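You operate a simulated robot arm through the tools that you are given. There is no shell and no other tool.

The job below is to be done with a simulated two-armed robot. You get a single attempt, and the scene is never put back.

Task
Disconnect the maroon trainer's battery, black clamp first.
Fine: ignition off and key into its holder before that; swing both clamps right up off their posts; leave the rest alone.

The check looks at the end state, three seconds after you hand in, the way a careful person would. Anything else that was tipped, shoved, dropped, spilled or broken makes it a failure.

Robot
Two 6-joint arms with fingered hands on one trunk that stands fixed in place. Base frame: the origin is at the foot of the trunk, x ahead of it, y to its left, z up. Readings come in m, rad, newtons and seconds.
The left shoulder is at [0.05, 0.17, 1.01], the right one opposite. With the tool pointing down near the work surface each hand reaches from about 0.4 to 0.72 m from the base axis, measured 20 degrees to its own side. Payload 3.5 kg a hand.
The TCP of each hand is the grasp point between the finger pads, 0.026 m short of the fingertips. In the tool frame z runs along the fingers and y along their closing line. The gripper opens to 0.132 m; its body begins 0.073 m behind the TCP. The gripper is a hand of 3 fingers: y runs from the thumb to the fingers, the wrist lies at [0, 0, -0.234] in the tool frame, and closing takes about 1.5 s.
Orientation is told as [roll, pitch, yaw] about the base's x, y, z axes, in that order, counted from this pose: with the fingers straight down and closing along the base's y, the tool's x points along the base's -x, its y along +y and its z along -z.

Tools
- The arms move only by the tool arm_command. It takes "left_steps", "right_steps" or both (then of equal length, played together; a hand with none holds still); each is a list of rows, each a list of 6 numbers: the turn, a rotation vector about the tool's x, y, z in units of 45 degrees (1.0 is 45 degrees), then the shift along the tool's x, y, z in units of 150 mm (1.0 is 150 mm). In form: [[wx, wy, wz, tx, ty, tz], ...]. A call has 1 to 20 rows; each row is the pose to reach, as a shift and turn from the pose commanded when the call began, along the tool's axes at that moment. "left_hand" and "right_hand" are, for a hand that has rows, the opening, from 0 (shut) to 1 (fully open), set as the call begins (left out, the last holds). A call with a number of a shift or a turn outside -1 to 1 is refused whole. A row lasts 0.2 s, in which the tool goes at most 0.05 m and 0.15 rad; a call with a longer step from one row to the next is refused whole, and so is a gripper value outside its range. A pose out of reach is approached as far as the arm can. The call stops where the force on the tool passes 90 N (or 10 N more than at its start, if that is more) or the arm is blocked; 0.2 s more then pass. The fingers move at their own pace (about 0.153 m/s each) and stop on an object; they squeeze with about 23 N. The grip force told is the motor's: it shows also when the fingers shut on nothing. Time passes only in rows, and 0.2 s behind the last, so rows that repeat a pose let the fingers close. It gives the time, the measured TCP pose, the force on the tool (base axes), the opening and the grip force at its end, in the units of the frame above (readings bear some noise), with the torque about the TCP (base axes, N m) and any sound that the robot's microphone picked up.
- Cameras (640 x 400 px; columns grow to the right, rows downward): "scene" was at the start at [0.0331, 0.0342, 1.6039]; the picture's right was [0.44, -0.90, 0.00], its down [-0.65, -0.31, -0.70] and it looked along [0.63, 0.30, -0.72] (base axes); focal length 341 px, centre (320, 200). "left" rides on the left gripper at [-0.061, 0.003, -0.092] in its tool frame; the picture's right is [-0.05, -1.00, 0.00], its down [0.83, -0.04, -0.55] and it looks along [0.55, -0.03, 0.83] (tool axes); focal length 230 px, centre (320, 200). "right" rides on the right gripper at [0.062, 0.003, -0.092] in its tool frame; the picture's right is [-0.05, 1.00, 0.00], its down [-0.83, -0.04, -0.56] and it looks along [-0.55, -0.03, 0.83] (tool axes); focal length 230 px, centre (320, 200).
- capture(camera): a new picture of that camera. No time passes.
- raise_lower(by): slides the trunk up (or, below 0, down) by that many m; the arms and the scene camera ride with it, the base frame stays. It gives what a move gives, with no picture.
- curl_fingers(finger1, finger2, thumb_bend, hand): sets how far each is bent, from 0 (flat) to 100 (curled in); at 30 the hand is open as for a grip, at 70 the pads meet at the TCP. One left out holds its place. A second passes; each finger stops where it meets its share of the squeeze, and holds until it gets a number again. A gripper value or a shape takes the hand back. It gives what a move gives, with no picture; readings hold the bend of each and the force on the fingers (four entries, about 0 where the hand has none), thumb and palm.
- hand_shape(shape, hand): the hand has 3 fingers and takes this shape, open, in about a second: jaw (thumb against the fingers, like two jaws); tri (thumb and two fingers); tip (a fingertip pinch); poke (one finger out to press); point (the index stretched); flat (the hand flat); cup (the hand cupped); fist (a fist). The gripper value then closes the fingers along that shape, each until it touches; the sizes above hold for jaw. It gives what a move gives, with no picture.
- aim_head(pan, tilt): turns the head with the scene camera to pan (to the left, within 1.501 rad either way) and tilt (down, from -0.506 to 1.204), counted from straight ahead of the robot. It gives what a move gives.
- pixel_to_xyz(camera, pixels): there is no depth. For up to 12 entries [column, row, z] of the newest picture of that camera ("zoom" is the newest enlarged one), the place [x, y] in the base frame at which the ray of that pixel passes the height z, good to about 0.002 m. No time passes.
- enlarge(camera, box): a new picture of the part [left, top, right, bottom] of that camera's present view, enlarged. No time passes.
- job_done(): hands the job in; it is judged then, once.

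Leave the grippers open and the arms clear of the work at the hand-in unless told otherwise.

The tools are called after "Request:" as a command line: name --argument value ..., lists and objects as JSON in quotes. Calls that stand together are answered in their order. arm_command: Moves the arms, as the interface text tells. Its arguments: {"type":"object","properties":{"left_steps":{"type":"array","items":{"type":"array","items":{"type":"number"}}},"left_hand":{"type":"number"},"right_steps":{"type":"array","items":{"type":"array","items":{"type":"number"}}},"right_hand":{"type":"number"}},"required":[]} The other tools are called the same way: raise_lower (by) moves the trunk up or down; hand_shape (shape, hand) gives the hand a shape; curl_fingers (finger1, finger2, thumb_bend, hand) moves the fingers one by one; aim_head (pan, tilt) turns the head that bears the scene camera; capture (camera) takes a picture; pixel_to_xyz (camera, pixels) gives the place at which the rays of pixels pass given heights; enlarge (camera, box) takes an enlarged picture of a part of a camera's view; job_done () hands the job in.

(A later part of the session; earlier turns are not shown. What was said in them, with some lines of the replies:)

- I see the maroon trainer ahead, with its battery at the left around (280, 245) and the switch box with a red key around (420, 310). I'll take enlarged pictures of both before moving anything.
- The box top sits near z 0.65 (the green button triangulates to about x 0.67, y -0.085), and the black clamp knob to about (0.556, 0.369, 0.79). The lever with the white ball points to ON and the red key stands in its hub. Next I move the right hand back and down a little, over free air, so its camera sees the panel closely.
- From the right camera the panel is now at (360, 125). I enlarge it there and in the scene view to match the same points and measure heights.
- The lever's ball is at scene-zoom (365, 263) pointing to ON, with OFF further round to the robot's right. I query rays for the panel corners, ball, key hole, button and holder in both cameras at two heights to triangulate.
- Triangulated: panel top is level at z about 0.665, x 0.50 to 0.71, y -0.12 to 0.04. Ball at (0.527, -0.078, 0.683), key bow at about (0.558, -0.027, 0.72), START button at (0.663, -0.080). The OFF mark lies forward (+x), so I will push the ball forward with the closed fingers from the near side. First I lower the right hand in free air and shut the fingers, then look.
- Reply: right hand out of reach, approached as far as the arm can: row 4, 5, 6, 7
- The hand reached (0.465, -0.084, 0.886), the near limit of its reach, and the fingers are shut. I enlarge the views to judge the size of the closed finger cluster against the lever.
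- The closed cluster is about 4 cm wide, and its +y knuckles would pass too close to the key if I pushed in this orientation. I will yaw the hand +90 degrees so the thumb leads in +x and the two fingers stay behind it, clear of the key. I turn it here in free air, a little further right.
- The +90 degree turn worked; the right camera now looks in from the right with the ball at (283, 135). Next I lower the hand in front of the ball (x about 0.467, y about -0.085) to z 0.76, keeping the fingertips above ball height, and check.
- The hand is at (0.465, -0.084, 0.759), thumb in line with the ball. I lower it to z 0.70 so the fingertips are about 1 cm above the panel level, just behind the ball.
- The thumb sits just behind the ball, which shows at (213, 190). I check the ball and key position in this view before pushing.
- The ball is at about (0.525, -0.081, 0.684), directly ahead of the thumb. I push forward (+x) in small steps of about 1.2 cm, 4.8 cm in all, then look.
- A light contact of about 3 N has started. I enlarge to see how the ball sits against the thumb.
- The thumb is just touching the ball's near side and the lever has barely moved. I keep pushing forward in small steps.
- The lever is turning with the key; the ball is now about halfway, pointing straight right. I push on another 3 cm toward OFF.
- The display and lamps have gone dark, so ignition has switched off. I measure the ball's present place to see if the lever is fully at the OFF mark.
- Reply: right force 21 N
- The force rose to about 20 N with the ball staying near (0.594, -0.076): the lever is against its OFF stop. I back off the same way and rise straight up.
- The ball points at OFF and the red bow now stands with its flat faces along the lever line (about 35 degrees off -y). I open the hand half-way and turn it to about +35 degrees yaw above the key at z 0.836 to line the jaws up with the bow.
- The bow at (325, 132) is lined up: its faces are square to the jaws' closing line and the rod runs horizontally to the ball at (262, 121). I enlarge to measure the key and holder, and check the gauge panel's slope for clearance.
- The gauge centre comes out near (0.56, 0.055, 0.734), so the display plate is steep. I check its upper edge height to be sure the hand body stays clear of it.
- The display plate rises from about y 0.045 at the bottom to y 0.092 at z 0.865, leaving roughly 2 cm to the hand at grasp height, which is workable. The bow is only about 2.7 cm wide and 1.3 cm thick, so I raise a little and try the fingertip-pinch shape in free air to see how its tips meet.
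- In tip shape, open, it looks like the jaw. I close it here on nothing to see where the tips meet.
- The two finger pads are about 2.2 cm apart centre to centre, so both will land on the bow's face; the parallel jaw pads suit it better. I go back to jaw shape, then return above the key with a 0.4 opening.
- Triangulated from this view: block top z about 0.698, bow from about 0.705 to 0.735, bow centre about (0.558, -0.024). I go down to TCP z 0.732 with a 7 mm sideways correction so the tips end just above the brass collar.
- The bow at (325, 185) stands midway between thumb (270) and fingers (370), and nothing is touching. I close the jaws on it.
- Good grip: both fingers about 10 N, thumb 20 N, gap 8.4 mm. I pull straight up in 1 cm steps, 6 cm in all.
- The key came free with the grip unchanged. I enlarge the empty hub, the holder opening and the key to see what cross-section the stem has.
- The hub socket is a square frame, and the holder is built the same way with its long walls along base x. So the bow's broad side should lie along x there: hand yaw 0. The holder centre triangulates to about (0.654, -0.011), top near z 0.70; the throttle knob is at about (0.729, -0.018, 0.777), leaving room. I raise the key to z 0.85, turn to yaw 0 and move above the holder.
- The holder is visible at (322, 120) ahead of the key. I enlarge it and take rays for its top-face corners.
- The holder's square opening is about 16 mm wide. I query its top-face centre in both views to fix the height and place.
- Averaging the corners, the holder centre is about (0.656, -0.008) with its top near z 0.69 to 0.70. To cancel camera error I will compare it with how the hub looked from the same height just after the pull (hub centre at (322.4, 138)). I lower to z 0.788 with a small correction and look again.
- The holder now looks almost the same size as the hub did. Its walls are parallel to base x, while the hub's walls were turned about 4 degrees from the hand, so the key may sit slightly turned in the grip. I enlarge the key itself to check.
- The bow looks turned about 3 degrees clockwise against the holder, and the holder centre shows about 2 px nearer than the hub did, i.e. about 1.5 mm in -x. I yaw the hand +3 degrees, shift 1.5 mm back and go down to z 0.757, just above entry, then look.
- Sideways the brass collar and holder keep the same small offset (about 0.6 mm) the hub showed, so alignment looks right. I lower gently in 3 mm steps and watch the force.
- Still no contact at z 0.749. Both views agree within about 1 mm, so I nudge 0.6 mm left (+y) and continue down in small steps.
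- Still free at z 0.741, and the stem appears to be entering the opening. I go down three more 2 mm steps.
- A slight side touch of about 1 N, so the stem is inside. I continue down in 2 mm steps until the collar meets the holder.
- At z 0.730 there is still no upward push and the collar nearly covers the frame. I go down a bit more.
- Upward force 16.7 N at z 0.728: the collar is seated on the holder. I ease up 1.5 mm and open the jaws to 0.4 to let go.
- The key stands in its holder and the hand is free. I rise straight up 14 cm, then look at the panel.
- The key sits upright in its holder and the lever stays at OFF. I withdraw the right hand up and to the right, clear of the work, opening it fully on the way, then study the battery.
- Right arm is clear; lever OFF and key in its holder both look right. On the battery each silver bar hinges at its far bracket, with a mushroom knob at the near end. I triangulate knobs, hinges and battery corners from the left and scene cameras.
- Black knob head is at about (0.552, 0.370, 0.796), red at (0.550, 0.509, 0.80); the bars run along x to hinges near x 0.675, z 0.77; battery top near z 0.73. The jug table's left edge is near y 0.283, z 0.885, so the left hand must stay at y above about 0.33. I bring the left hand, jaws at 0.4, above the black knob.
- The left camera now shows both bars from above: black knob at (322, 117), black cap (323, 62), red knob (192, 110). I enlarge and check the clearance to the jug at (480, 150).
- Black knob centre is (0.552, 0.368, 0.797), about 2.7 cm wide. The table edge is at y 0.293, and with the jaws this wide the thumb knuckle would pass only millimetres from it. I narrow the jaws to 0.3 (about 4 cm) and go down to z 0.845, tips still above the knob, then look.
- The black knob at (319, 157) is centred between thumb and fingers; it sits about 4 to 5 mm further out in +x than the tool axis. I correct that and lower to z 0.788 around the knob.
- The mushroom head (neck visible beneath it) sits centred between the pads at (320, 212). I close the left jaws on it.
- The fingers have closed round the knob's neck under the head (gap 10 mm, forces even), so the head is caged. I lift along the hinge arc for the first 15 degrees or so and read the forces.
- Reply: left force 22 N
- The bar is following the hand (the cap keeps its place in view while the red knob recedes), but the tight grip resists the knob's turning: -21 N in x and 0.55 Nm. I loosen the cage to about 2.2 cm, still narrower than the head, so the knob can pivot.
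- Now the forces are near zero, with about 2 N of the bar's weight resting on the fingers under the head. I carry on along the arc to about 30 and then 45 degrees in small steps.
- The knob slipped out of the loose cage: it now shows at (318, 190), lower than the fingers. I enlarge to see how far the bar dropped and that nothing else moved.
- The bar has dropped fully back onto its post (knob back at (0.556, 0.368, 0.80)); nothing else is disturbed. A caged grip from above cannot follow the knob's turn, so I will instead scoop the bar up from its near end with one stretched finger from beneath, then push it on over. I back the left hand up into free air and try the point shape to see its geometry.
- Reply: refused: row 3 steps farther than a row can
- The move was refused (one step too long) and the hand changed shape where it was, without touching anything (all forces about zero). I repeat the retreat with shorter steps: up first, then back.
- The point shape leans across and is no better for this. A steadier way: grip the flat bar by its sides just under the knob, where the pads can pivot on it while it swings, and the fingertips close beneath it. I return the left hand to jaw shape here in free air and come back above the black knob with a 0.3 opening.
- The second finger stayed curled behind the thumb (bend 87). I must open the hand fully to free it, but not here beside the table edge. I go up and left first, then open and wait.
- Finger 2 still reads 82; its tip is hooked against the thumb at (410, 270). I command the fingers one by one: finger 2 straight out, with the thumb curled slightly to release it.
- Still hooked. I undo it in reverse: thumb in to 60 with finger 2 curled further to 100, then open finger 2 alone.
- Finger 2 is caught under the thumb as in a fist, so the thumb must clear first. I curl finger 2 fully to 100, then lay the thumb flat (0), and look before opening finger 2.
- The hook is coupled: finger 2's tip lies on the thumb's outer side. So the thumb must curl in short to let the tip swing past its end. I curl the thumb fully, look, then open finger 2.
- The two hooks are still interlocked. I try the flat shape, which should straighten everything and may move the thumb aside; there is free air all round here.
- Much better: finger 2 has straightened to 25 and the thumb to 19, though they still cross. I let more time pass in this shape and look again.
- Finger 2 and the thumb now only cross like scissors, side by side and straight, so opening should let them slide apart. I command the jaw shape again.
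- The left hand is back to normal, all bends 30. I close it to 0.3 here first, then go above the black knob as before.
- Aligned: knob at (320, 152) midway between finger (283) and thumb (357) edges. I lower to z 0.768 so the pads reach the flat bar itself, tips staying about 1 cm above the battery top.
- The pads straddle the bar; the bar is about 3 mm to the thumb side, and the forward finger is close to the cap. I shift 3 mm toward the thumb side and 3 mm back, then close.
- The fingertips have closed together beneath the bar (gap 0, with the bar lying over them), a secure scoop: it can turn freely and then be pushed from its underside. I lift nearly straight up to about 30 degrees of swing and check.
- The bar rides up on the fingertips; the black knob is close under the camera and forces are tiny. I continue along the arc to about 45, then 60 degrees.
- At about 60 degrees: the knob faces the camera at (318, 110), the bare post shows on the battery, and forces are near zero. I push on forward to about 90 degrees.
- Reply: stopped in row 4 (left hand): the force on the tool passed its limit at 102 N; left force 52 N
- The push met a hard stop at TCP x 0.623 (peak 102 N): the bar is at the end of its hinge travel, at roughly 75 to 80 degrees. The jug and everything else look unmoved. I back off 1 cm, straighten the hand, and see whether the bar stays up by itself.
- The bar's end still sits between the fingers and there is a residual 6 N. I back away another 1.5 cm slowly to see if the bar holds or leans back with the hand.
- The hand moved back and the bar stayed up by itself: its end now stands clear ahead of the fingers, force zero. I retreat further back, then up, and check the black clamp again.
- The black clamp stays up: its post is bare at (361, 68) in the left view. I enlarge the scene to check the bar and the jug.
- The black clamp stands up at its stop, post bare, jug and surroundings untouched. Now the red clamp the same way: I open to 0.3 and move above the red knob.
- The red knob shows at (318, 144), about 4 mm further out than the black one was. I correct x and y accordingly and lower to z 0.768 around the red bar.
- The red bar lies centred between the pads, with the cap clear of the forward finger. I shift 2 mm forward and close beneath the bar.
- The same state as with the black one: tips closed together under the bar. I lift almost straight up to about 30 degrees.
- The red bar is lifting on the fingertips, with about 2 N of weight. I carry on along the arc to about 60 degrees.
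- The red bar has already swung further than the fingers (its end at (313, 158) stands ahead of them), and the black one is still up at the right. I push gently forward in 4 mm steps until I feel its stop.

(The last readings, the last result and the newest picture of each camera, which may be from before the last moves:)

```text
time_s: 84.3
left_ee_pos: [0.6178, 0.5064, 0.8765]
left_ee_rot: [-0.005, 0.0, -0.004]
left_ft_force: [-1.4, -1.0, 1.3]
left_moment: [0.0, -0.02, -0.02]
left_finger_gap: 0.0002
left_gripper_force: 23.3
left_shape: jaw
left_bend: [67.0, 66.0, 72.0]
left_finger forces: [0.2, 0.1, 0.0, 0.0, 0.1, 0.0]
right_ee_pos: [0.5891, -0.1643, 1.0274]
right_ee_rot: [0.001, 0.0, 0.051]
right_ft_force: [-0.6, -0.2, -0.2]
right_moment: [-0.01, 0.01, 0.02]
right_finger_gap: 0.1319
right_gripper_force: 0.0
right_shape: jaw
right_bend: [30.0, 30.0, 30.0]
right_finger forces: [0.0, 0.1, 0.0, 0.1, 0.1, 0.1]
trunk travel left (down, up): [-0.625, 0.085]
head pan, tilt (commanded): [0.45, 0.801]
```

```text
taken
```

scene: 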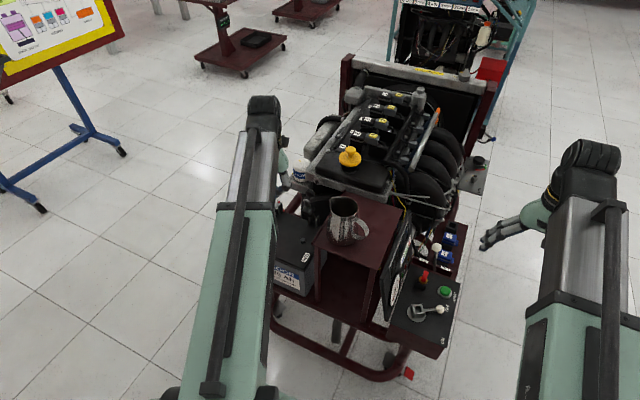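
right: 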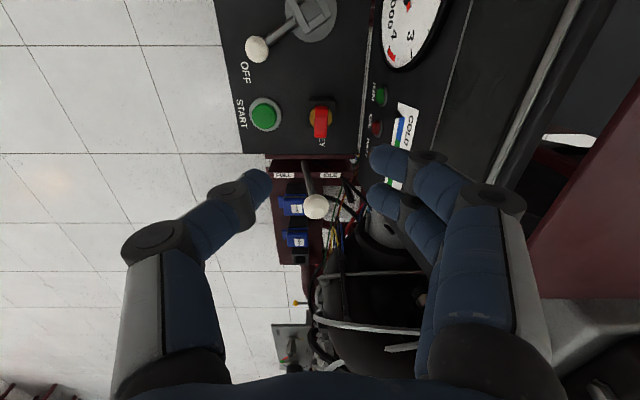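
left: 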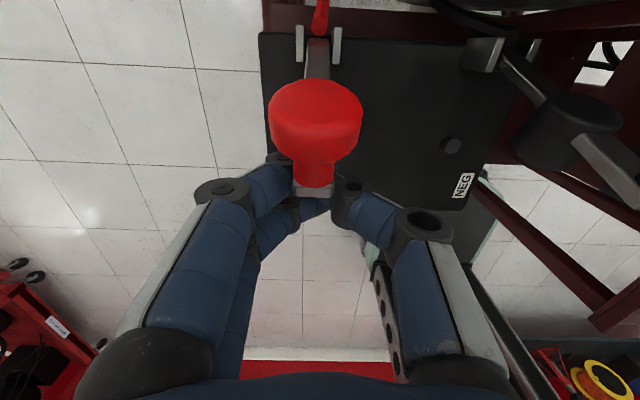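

Only 1.4 N so far. I push 3 mm more, twice, to bring it fully to its stop.

Request:
arm_command --left_steps '[[0, 0, 0, -0.02, 0, -0.006], [0, 0, 0, -0.035, 0, -0.01]]'

Request:
enlarge --camera "scene" --box '[236, 140, 364, 240]'

```text
time_s: 84.9
left_ee_pos: [0.6194, 0.5063, 0.8773]
left_ee_rot: [-0.006, 0.003, -0.004]
left_ft_force: [-10.3, -1.3, 1.0]
left_moment: [-0.06, 0.06, 0.04]
left_finger_gap: 0.0
left_gripper_force: 22.6
left_shape: jaw
left_bend: [67.0, 66.0, 72.0]
left_finger forces: [1.0, 0.0, 0.0, 0.0, 0.0, 0.0]
right_ee_pos: [0.5879, -0.1641, 1.0282]
right_ee_rot: [-0.001, -0.002, 0.051]
right_ft_force: [0.1, 0.2, -0.5]
right_moment: [-0.02, 0.04, 0.01]
right_finger_gap: 0.1319
right_gripper_force: 0.2
right_shape: jaw
right_bend: [30.0, 30.0, 30.0]
right_finger forces: [0.0, 0.1, 0.1, 0.1, 0.0, 0.0]
trunk travel left (down, up): [-0.625, 0.085]
head pan, tilt (commanded): [0.45, 0.801]
```

```text
4.00 times, centred on (300, 190) of scene
```

zoom: 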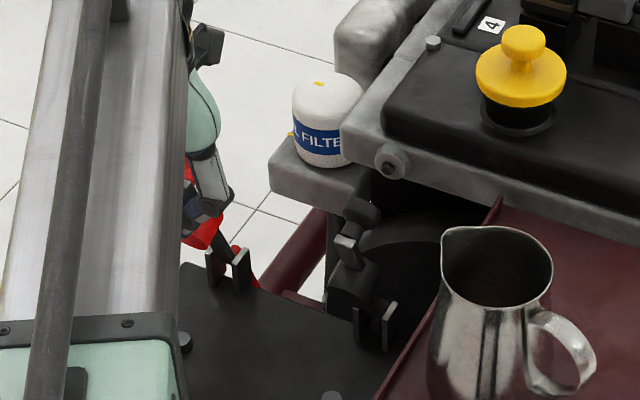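

At the stop now (10 N). I back straight off, then rise, leaving the red clamp standing.

Request:
arm_command --left_steps '[[0, 0, 0, 0.07, 0, 0], [0, 0, 0, 0.17, 0, 0], [0, 0, 0, 0.3, 0, 0], [0, 0, 0, 0.42, 0, -0.05], [0, 0, 0, 0.45, 0, -0.25], [0, 0, 0, 0.45, 0, -0.5], [0, 0, 0, 0.45, 0, -0.75], [0, 0, 0, 0.5, 0, -1.0]]'

Request:
capture --camera "left"

Request:
enlarge --camera "scene" --box '[236, 140, 364, 240]'

```text
time_s: 86.7
left_ee_pos: [0.5456, 0.5093, 1.031]
left_ee_rot: [-0.006, 0.001, -0.003]
left_ft_force: [-0.8, 0.2, 0.7]
left_moment: [-0.03, -0.01, -0.01]
left_finger_gap: 0.0
left_gripper_force: 23.1
left_shape: jaw
left_bend: [67.0, 66.0, 72.0]
left_finger forces: [0.0, 0.1, 0.0, 0.0, 0.0, 0.1]
right_ee_pos: [0.5886, -0.1647, 1.0284]
right_ee_rot: [-0.001, -0.002, 0.049]
right_ft_force: [-0.3, -0.4, 0.2]
right_moment: [0.0, -0.01, 0.05]
right_finger_gap: 0.1318
right_gripper_force: 0.2
right_shape: jaw
right_bend: [30.0, 30.0, 30.0]
right_finger forces: [0.0, 0.1, 0.0, 0.1, 0.0, 0.0]
trunk travel left (down, up): [-0.625, 0.085]
head pan, tilt (commanded): [0.45, 0.801]
```

```text
taken
```

left: 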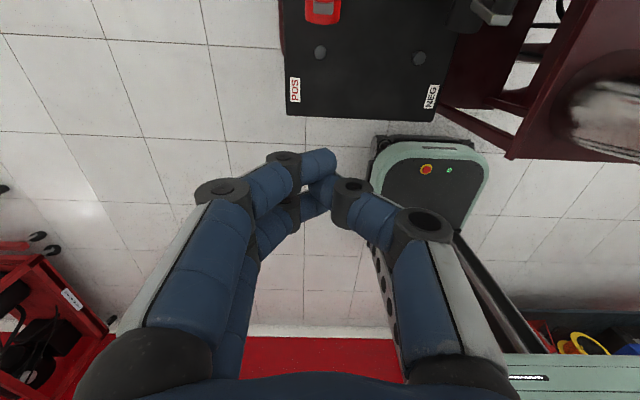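

```text
4.00 times, centred on (300, 190) of scene
```

zoom: 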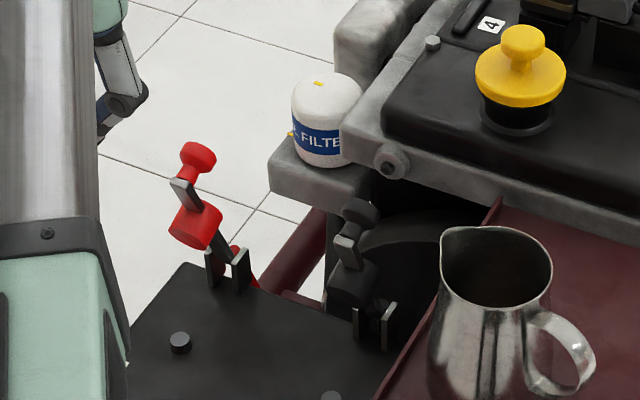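

Both clamps stand up off bare posts, with jug, oil filter and the rest in place. I bring the left arm back toward its start pose and open it, and move the right hand a little further out, up and to the right.

Request:
arm_command --left_steps '[[0, 0, 0, 0.1, 0, -0.15], [0, 0, 0, 0.22, -0.05, -0.28], [0, 0, 0, 0.36, -0.12, -0.4], [0, 0, 0, 0.48, -0.18, -0.5], [0, 0, 0, 0.58, -0.22, -0.53], [0, 0, 0, 0.58, -0.22, -0.53], [0, 0, 0, 0.58, -0.22, -0.53]]' --right_steps '[[0, 0, 0, 0, -0.1, -0.05], [0, 0, 0, 0.05, -0.2, -0.1], [0, 0, 0, 0.1, -0.3, -0.15], [0, 0, 0, 0.15, -0.4, -0.2], [0, 0, 0, 0.2, -0.5, -0.25], [0, 0, 0, 0.2, -0.5, -0.25], [0, 0, 0, 0.2, -0.5, -0.25]]' --left_hand 1 --right_hand 1

Request:
capture --camera "scene"

Request:
capture --camera "left"

Request:
enlarge --camera "scene" --box '[236, 160, 364, 260]'

Request:
enlarge --camera "scene" --box '[370, 240, 482, 340]'

```text
time_s: 88.3
left_ee_pos: [0.46, 0.4763, 1.1068]
left_ee_rot: [-0.004, 0.0, -0.004]
left_ft_force: [0.2, 0.2, -0.5]
left_moment: [-0.03, 0.03, -0.01]
left_finger_gap: 0.1318
left_gripper_force: 0.1
left_shape: jaw
left_bend: [30.0, 30.0, 30.0]
left_finger forces: [0.0, 0.0, 0.0, 0.1, 0.0, 0.0]
right_ee_pos: [0.5604, -0.241, 1.0654]
right_ee_rot: [-0.001, 0.0, 0.051]
right_ft_force: [-0.2, 0.5, -1.1]
right_moment: [-0.03, 0.0, 0.02]
right_finger_gap: 0.1318
right_gripper_force: 0.0
right_shape: jaw
right_bend: [30.0, 30.0, 30.0]
right_finger forces: [0.0, 0.0, 0.0, 0.0, 0.1, 0.0]
trunk travel left (down, up): [-0.625, 0.085]
head pan, tilt (commanded): [0.45, 0.801]
```

```text
taken
```

scene: 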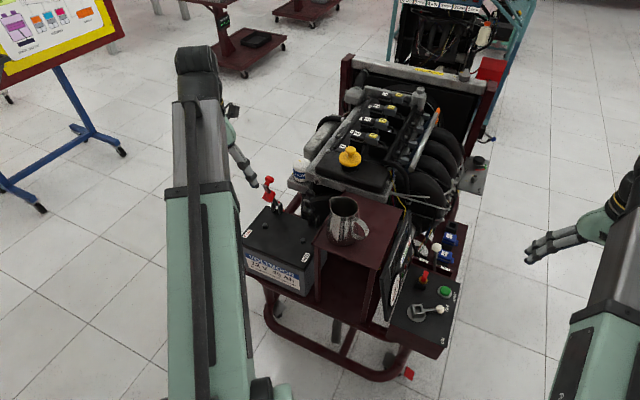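

```text
taken
```

left: 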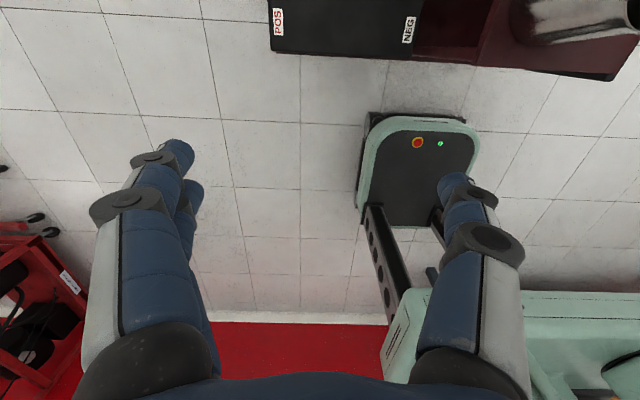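

```text
4.00 times, centred on (300, 210) of scene
```

zoom: 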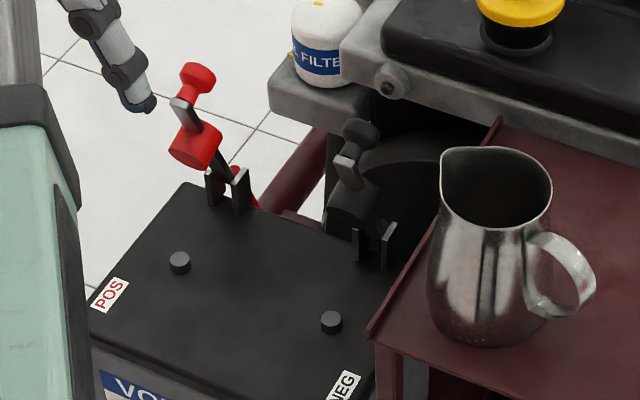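

```text
4.00 times, centred on (426, 290) of scene
```

zoom: 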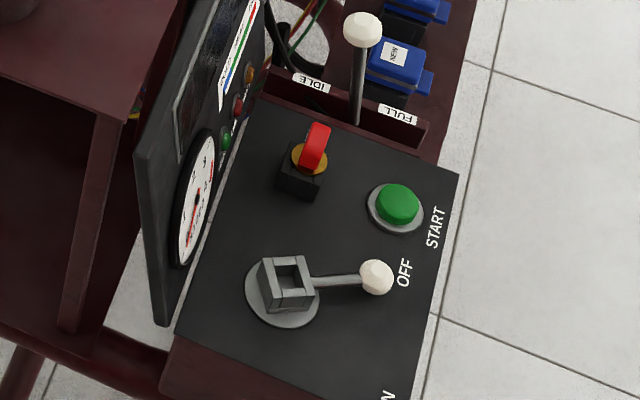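

Final check: lever at OFF with the display dark, key upright in its holder, both clamps swung up to their stops with bare posts (black stayed up over 12 s), jug, throttle and START button untouched, both hands open and clear. I hand in.

Request:
job_done

```text
The job is handed in.
```

The maroon trainer's battery is disconnected and the job is handed in. I don't have the check's result.

- **Ignition and key:** I turned the ignition lever to OFF and the display and lamps went dark. The key now sits upright in its holder.
- **Black clamp (first):** My first attempt slipped, and the clamp dropped back onto its post. On the second attempt I swung it up to its hinge stop. I pushed too hard there, and the arm cut out at 102 N, just above its limit. I saw no damage, and the clamp stayed up by itself.
- **Red clamp (second):** I swung it up to its stop with about 10 N, and it also stayed up by itself.
- **How far up they go:** The black clamp's hinge stops at roughly 75 degrees, short of vertical. The red one stopped at about the same point. Both posts are bare.
- **Everything else:** In the last pictures the jug, throttle lever, START button and the rest of the trainer look unmoved. Both hands are open and clear of the work.
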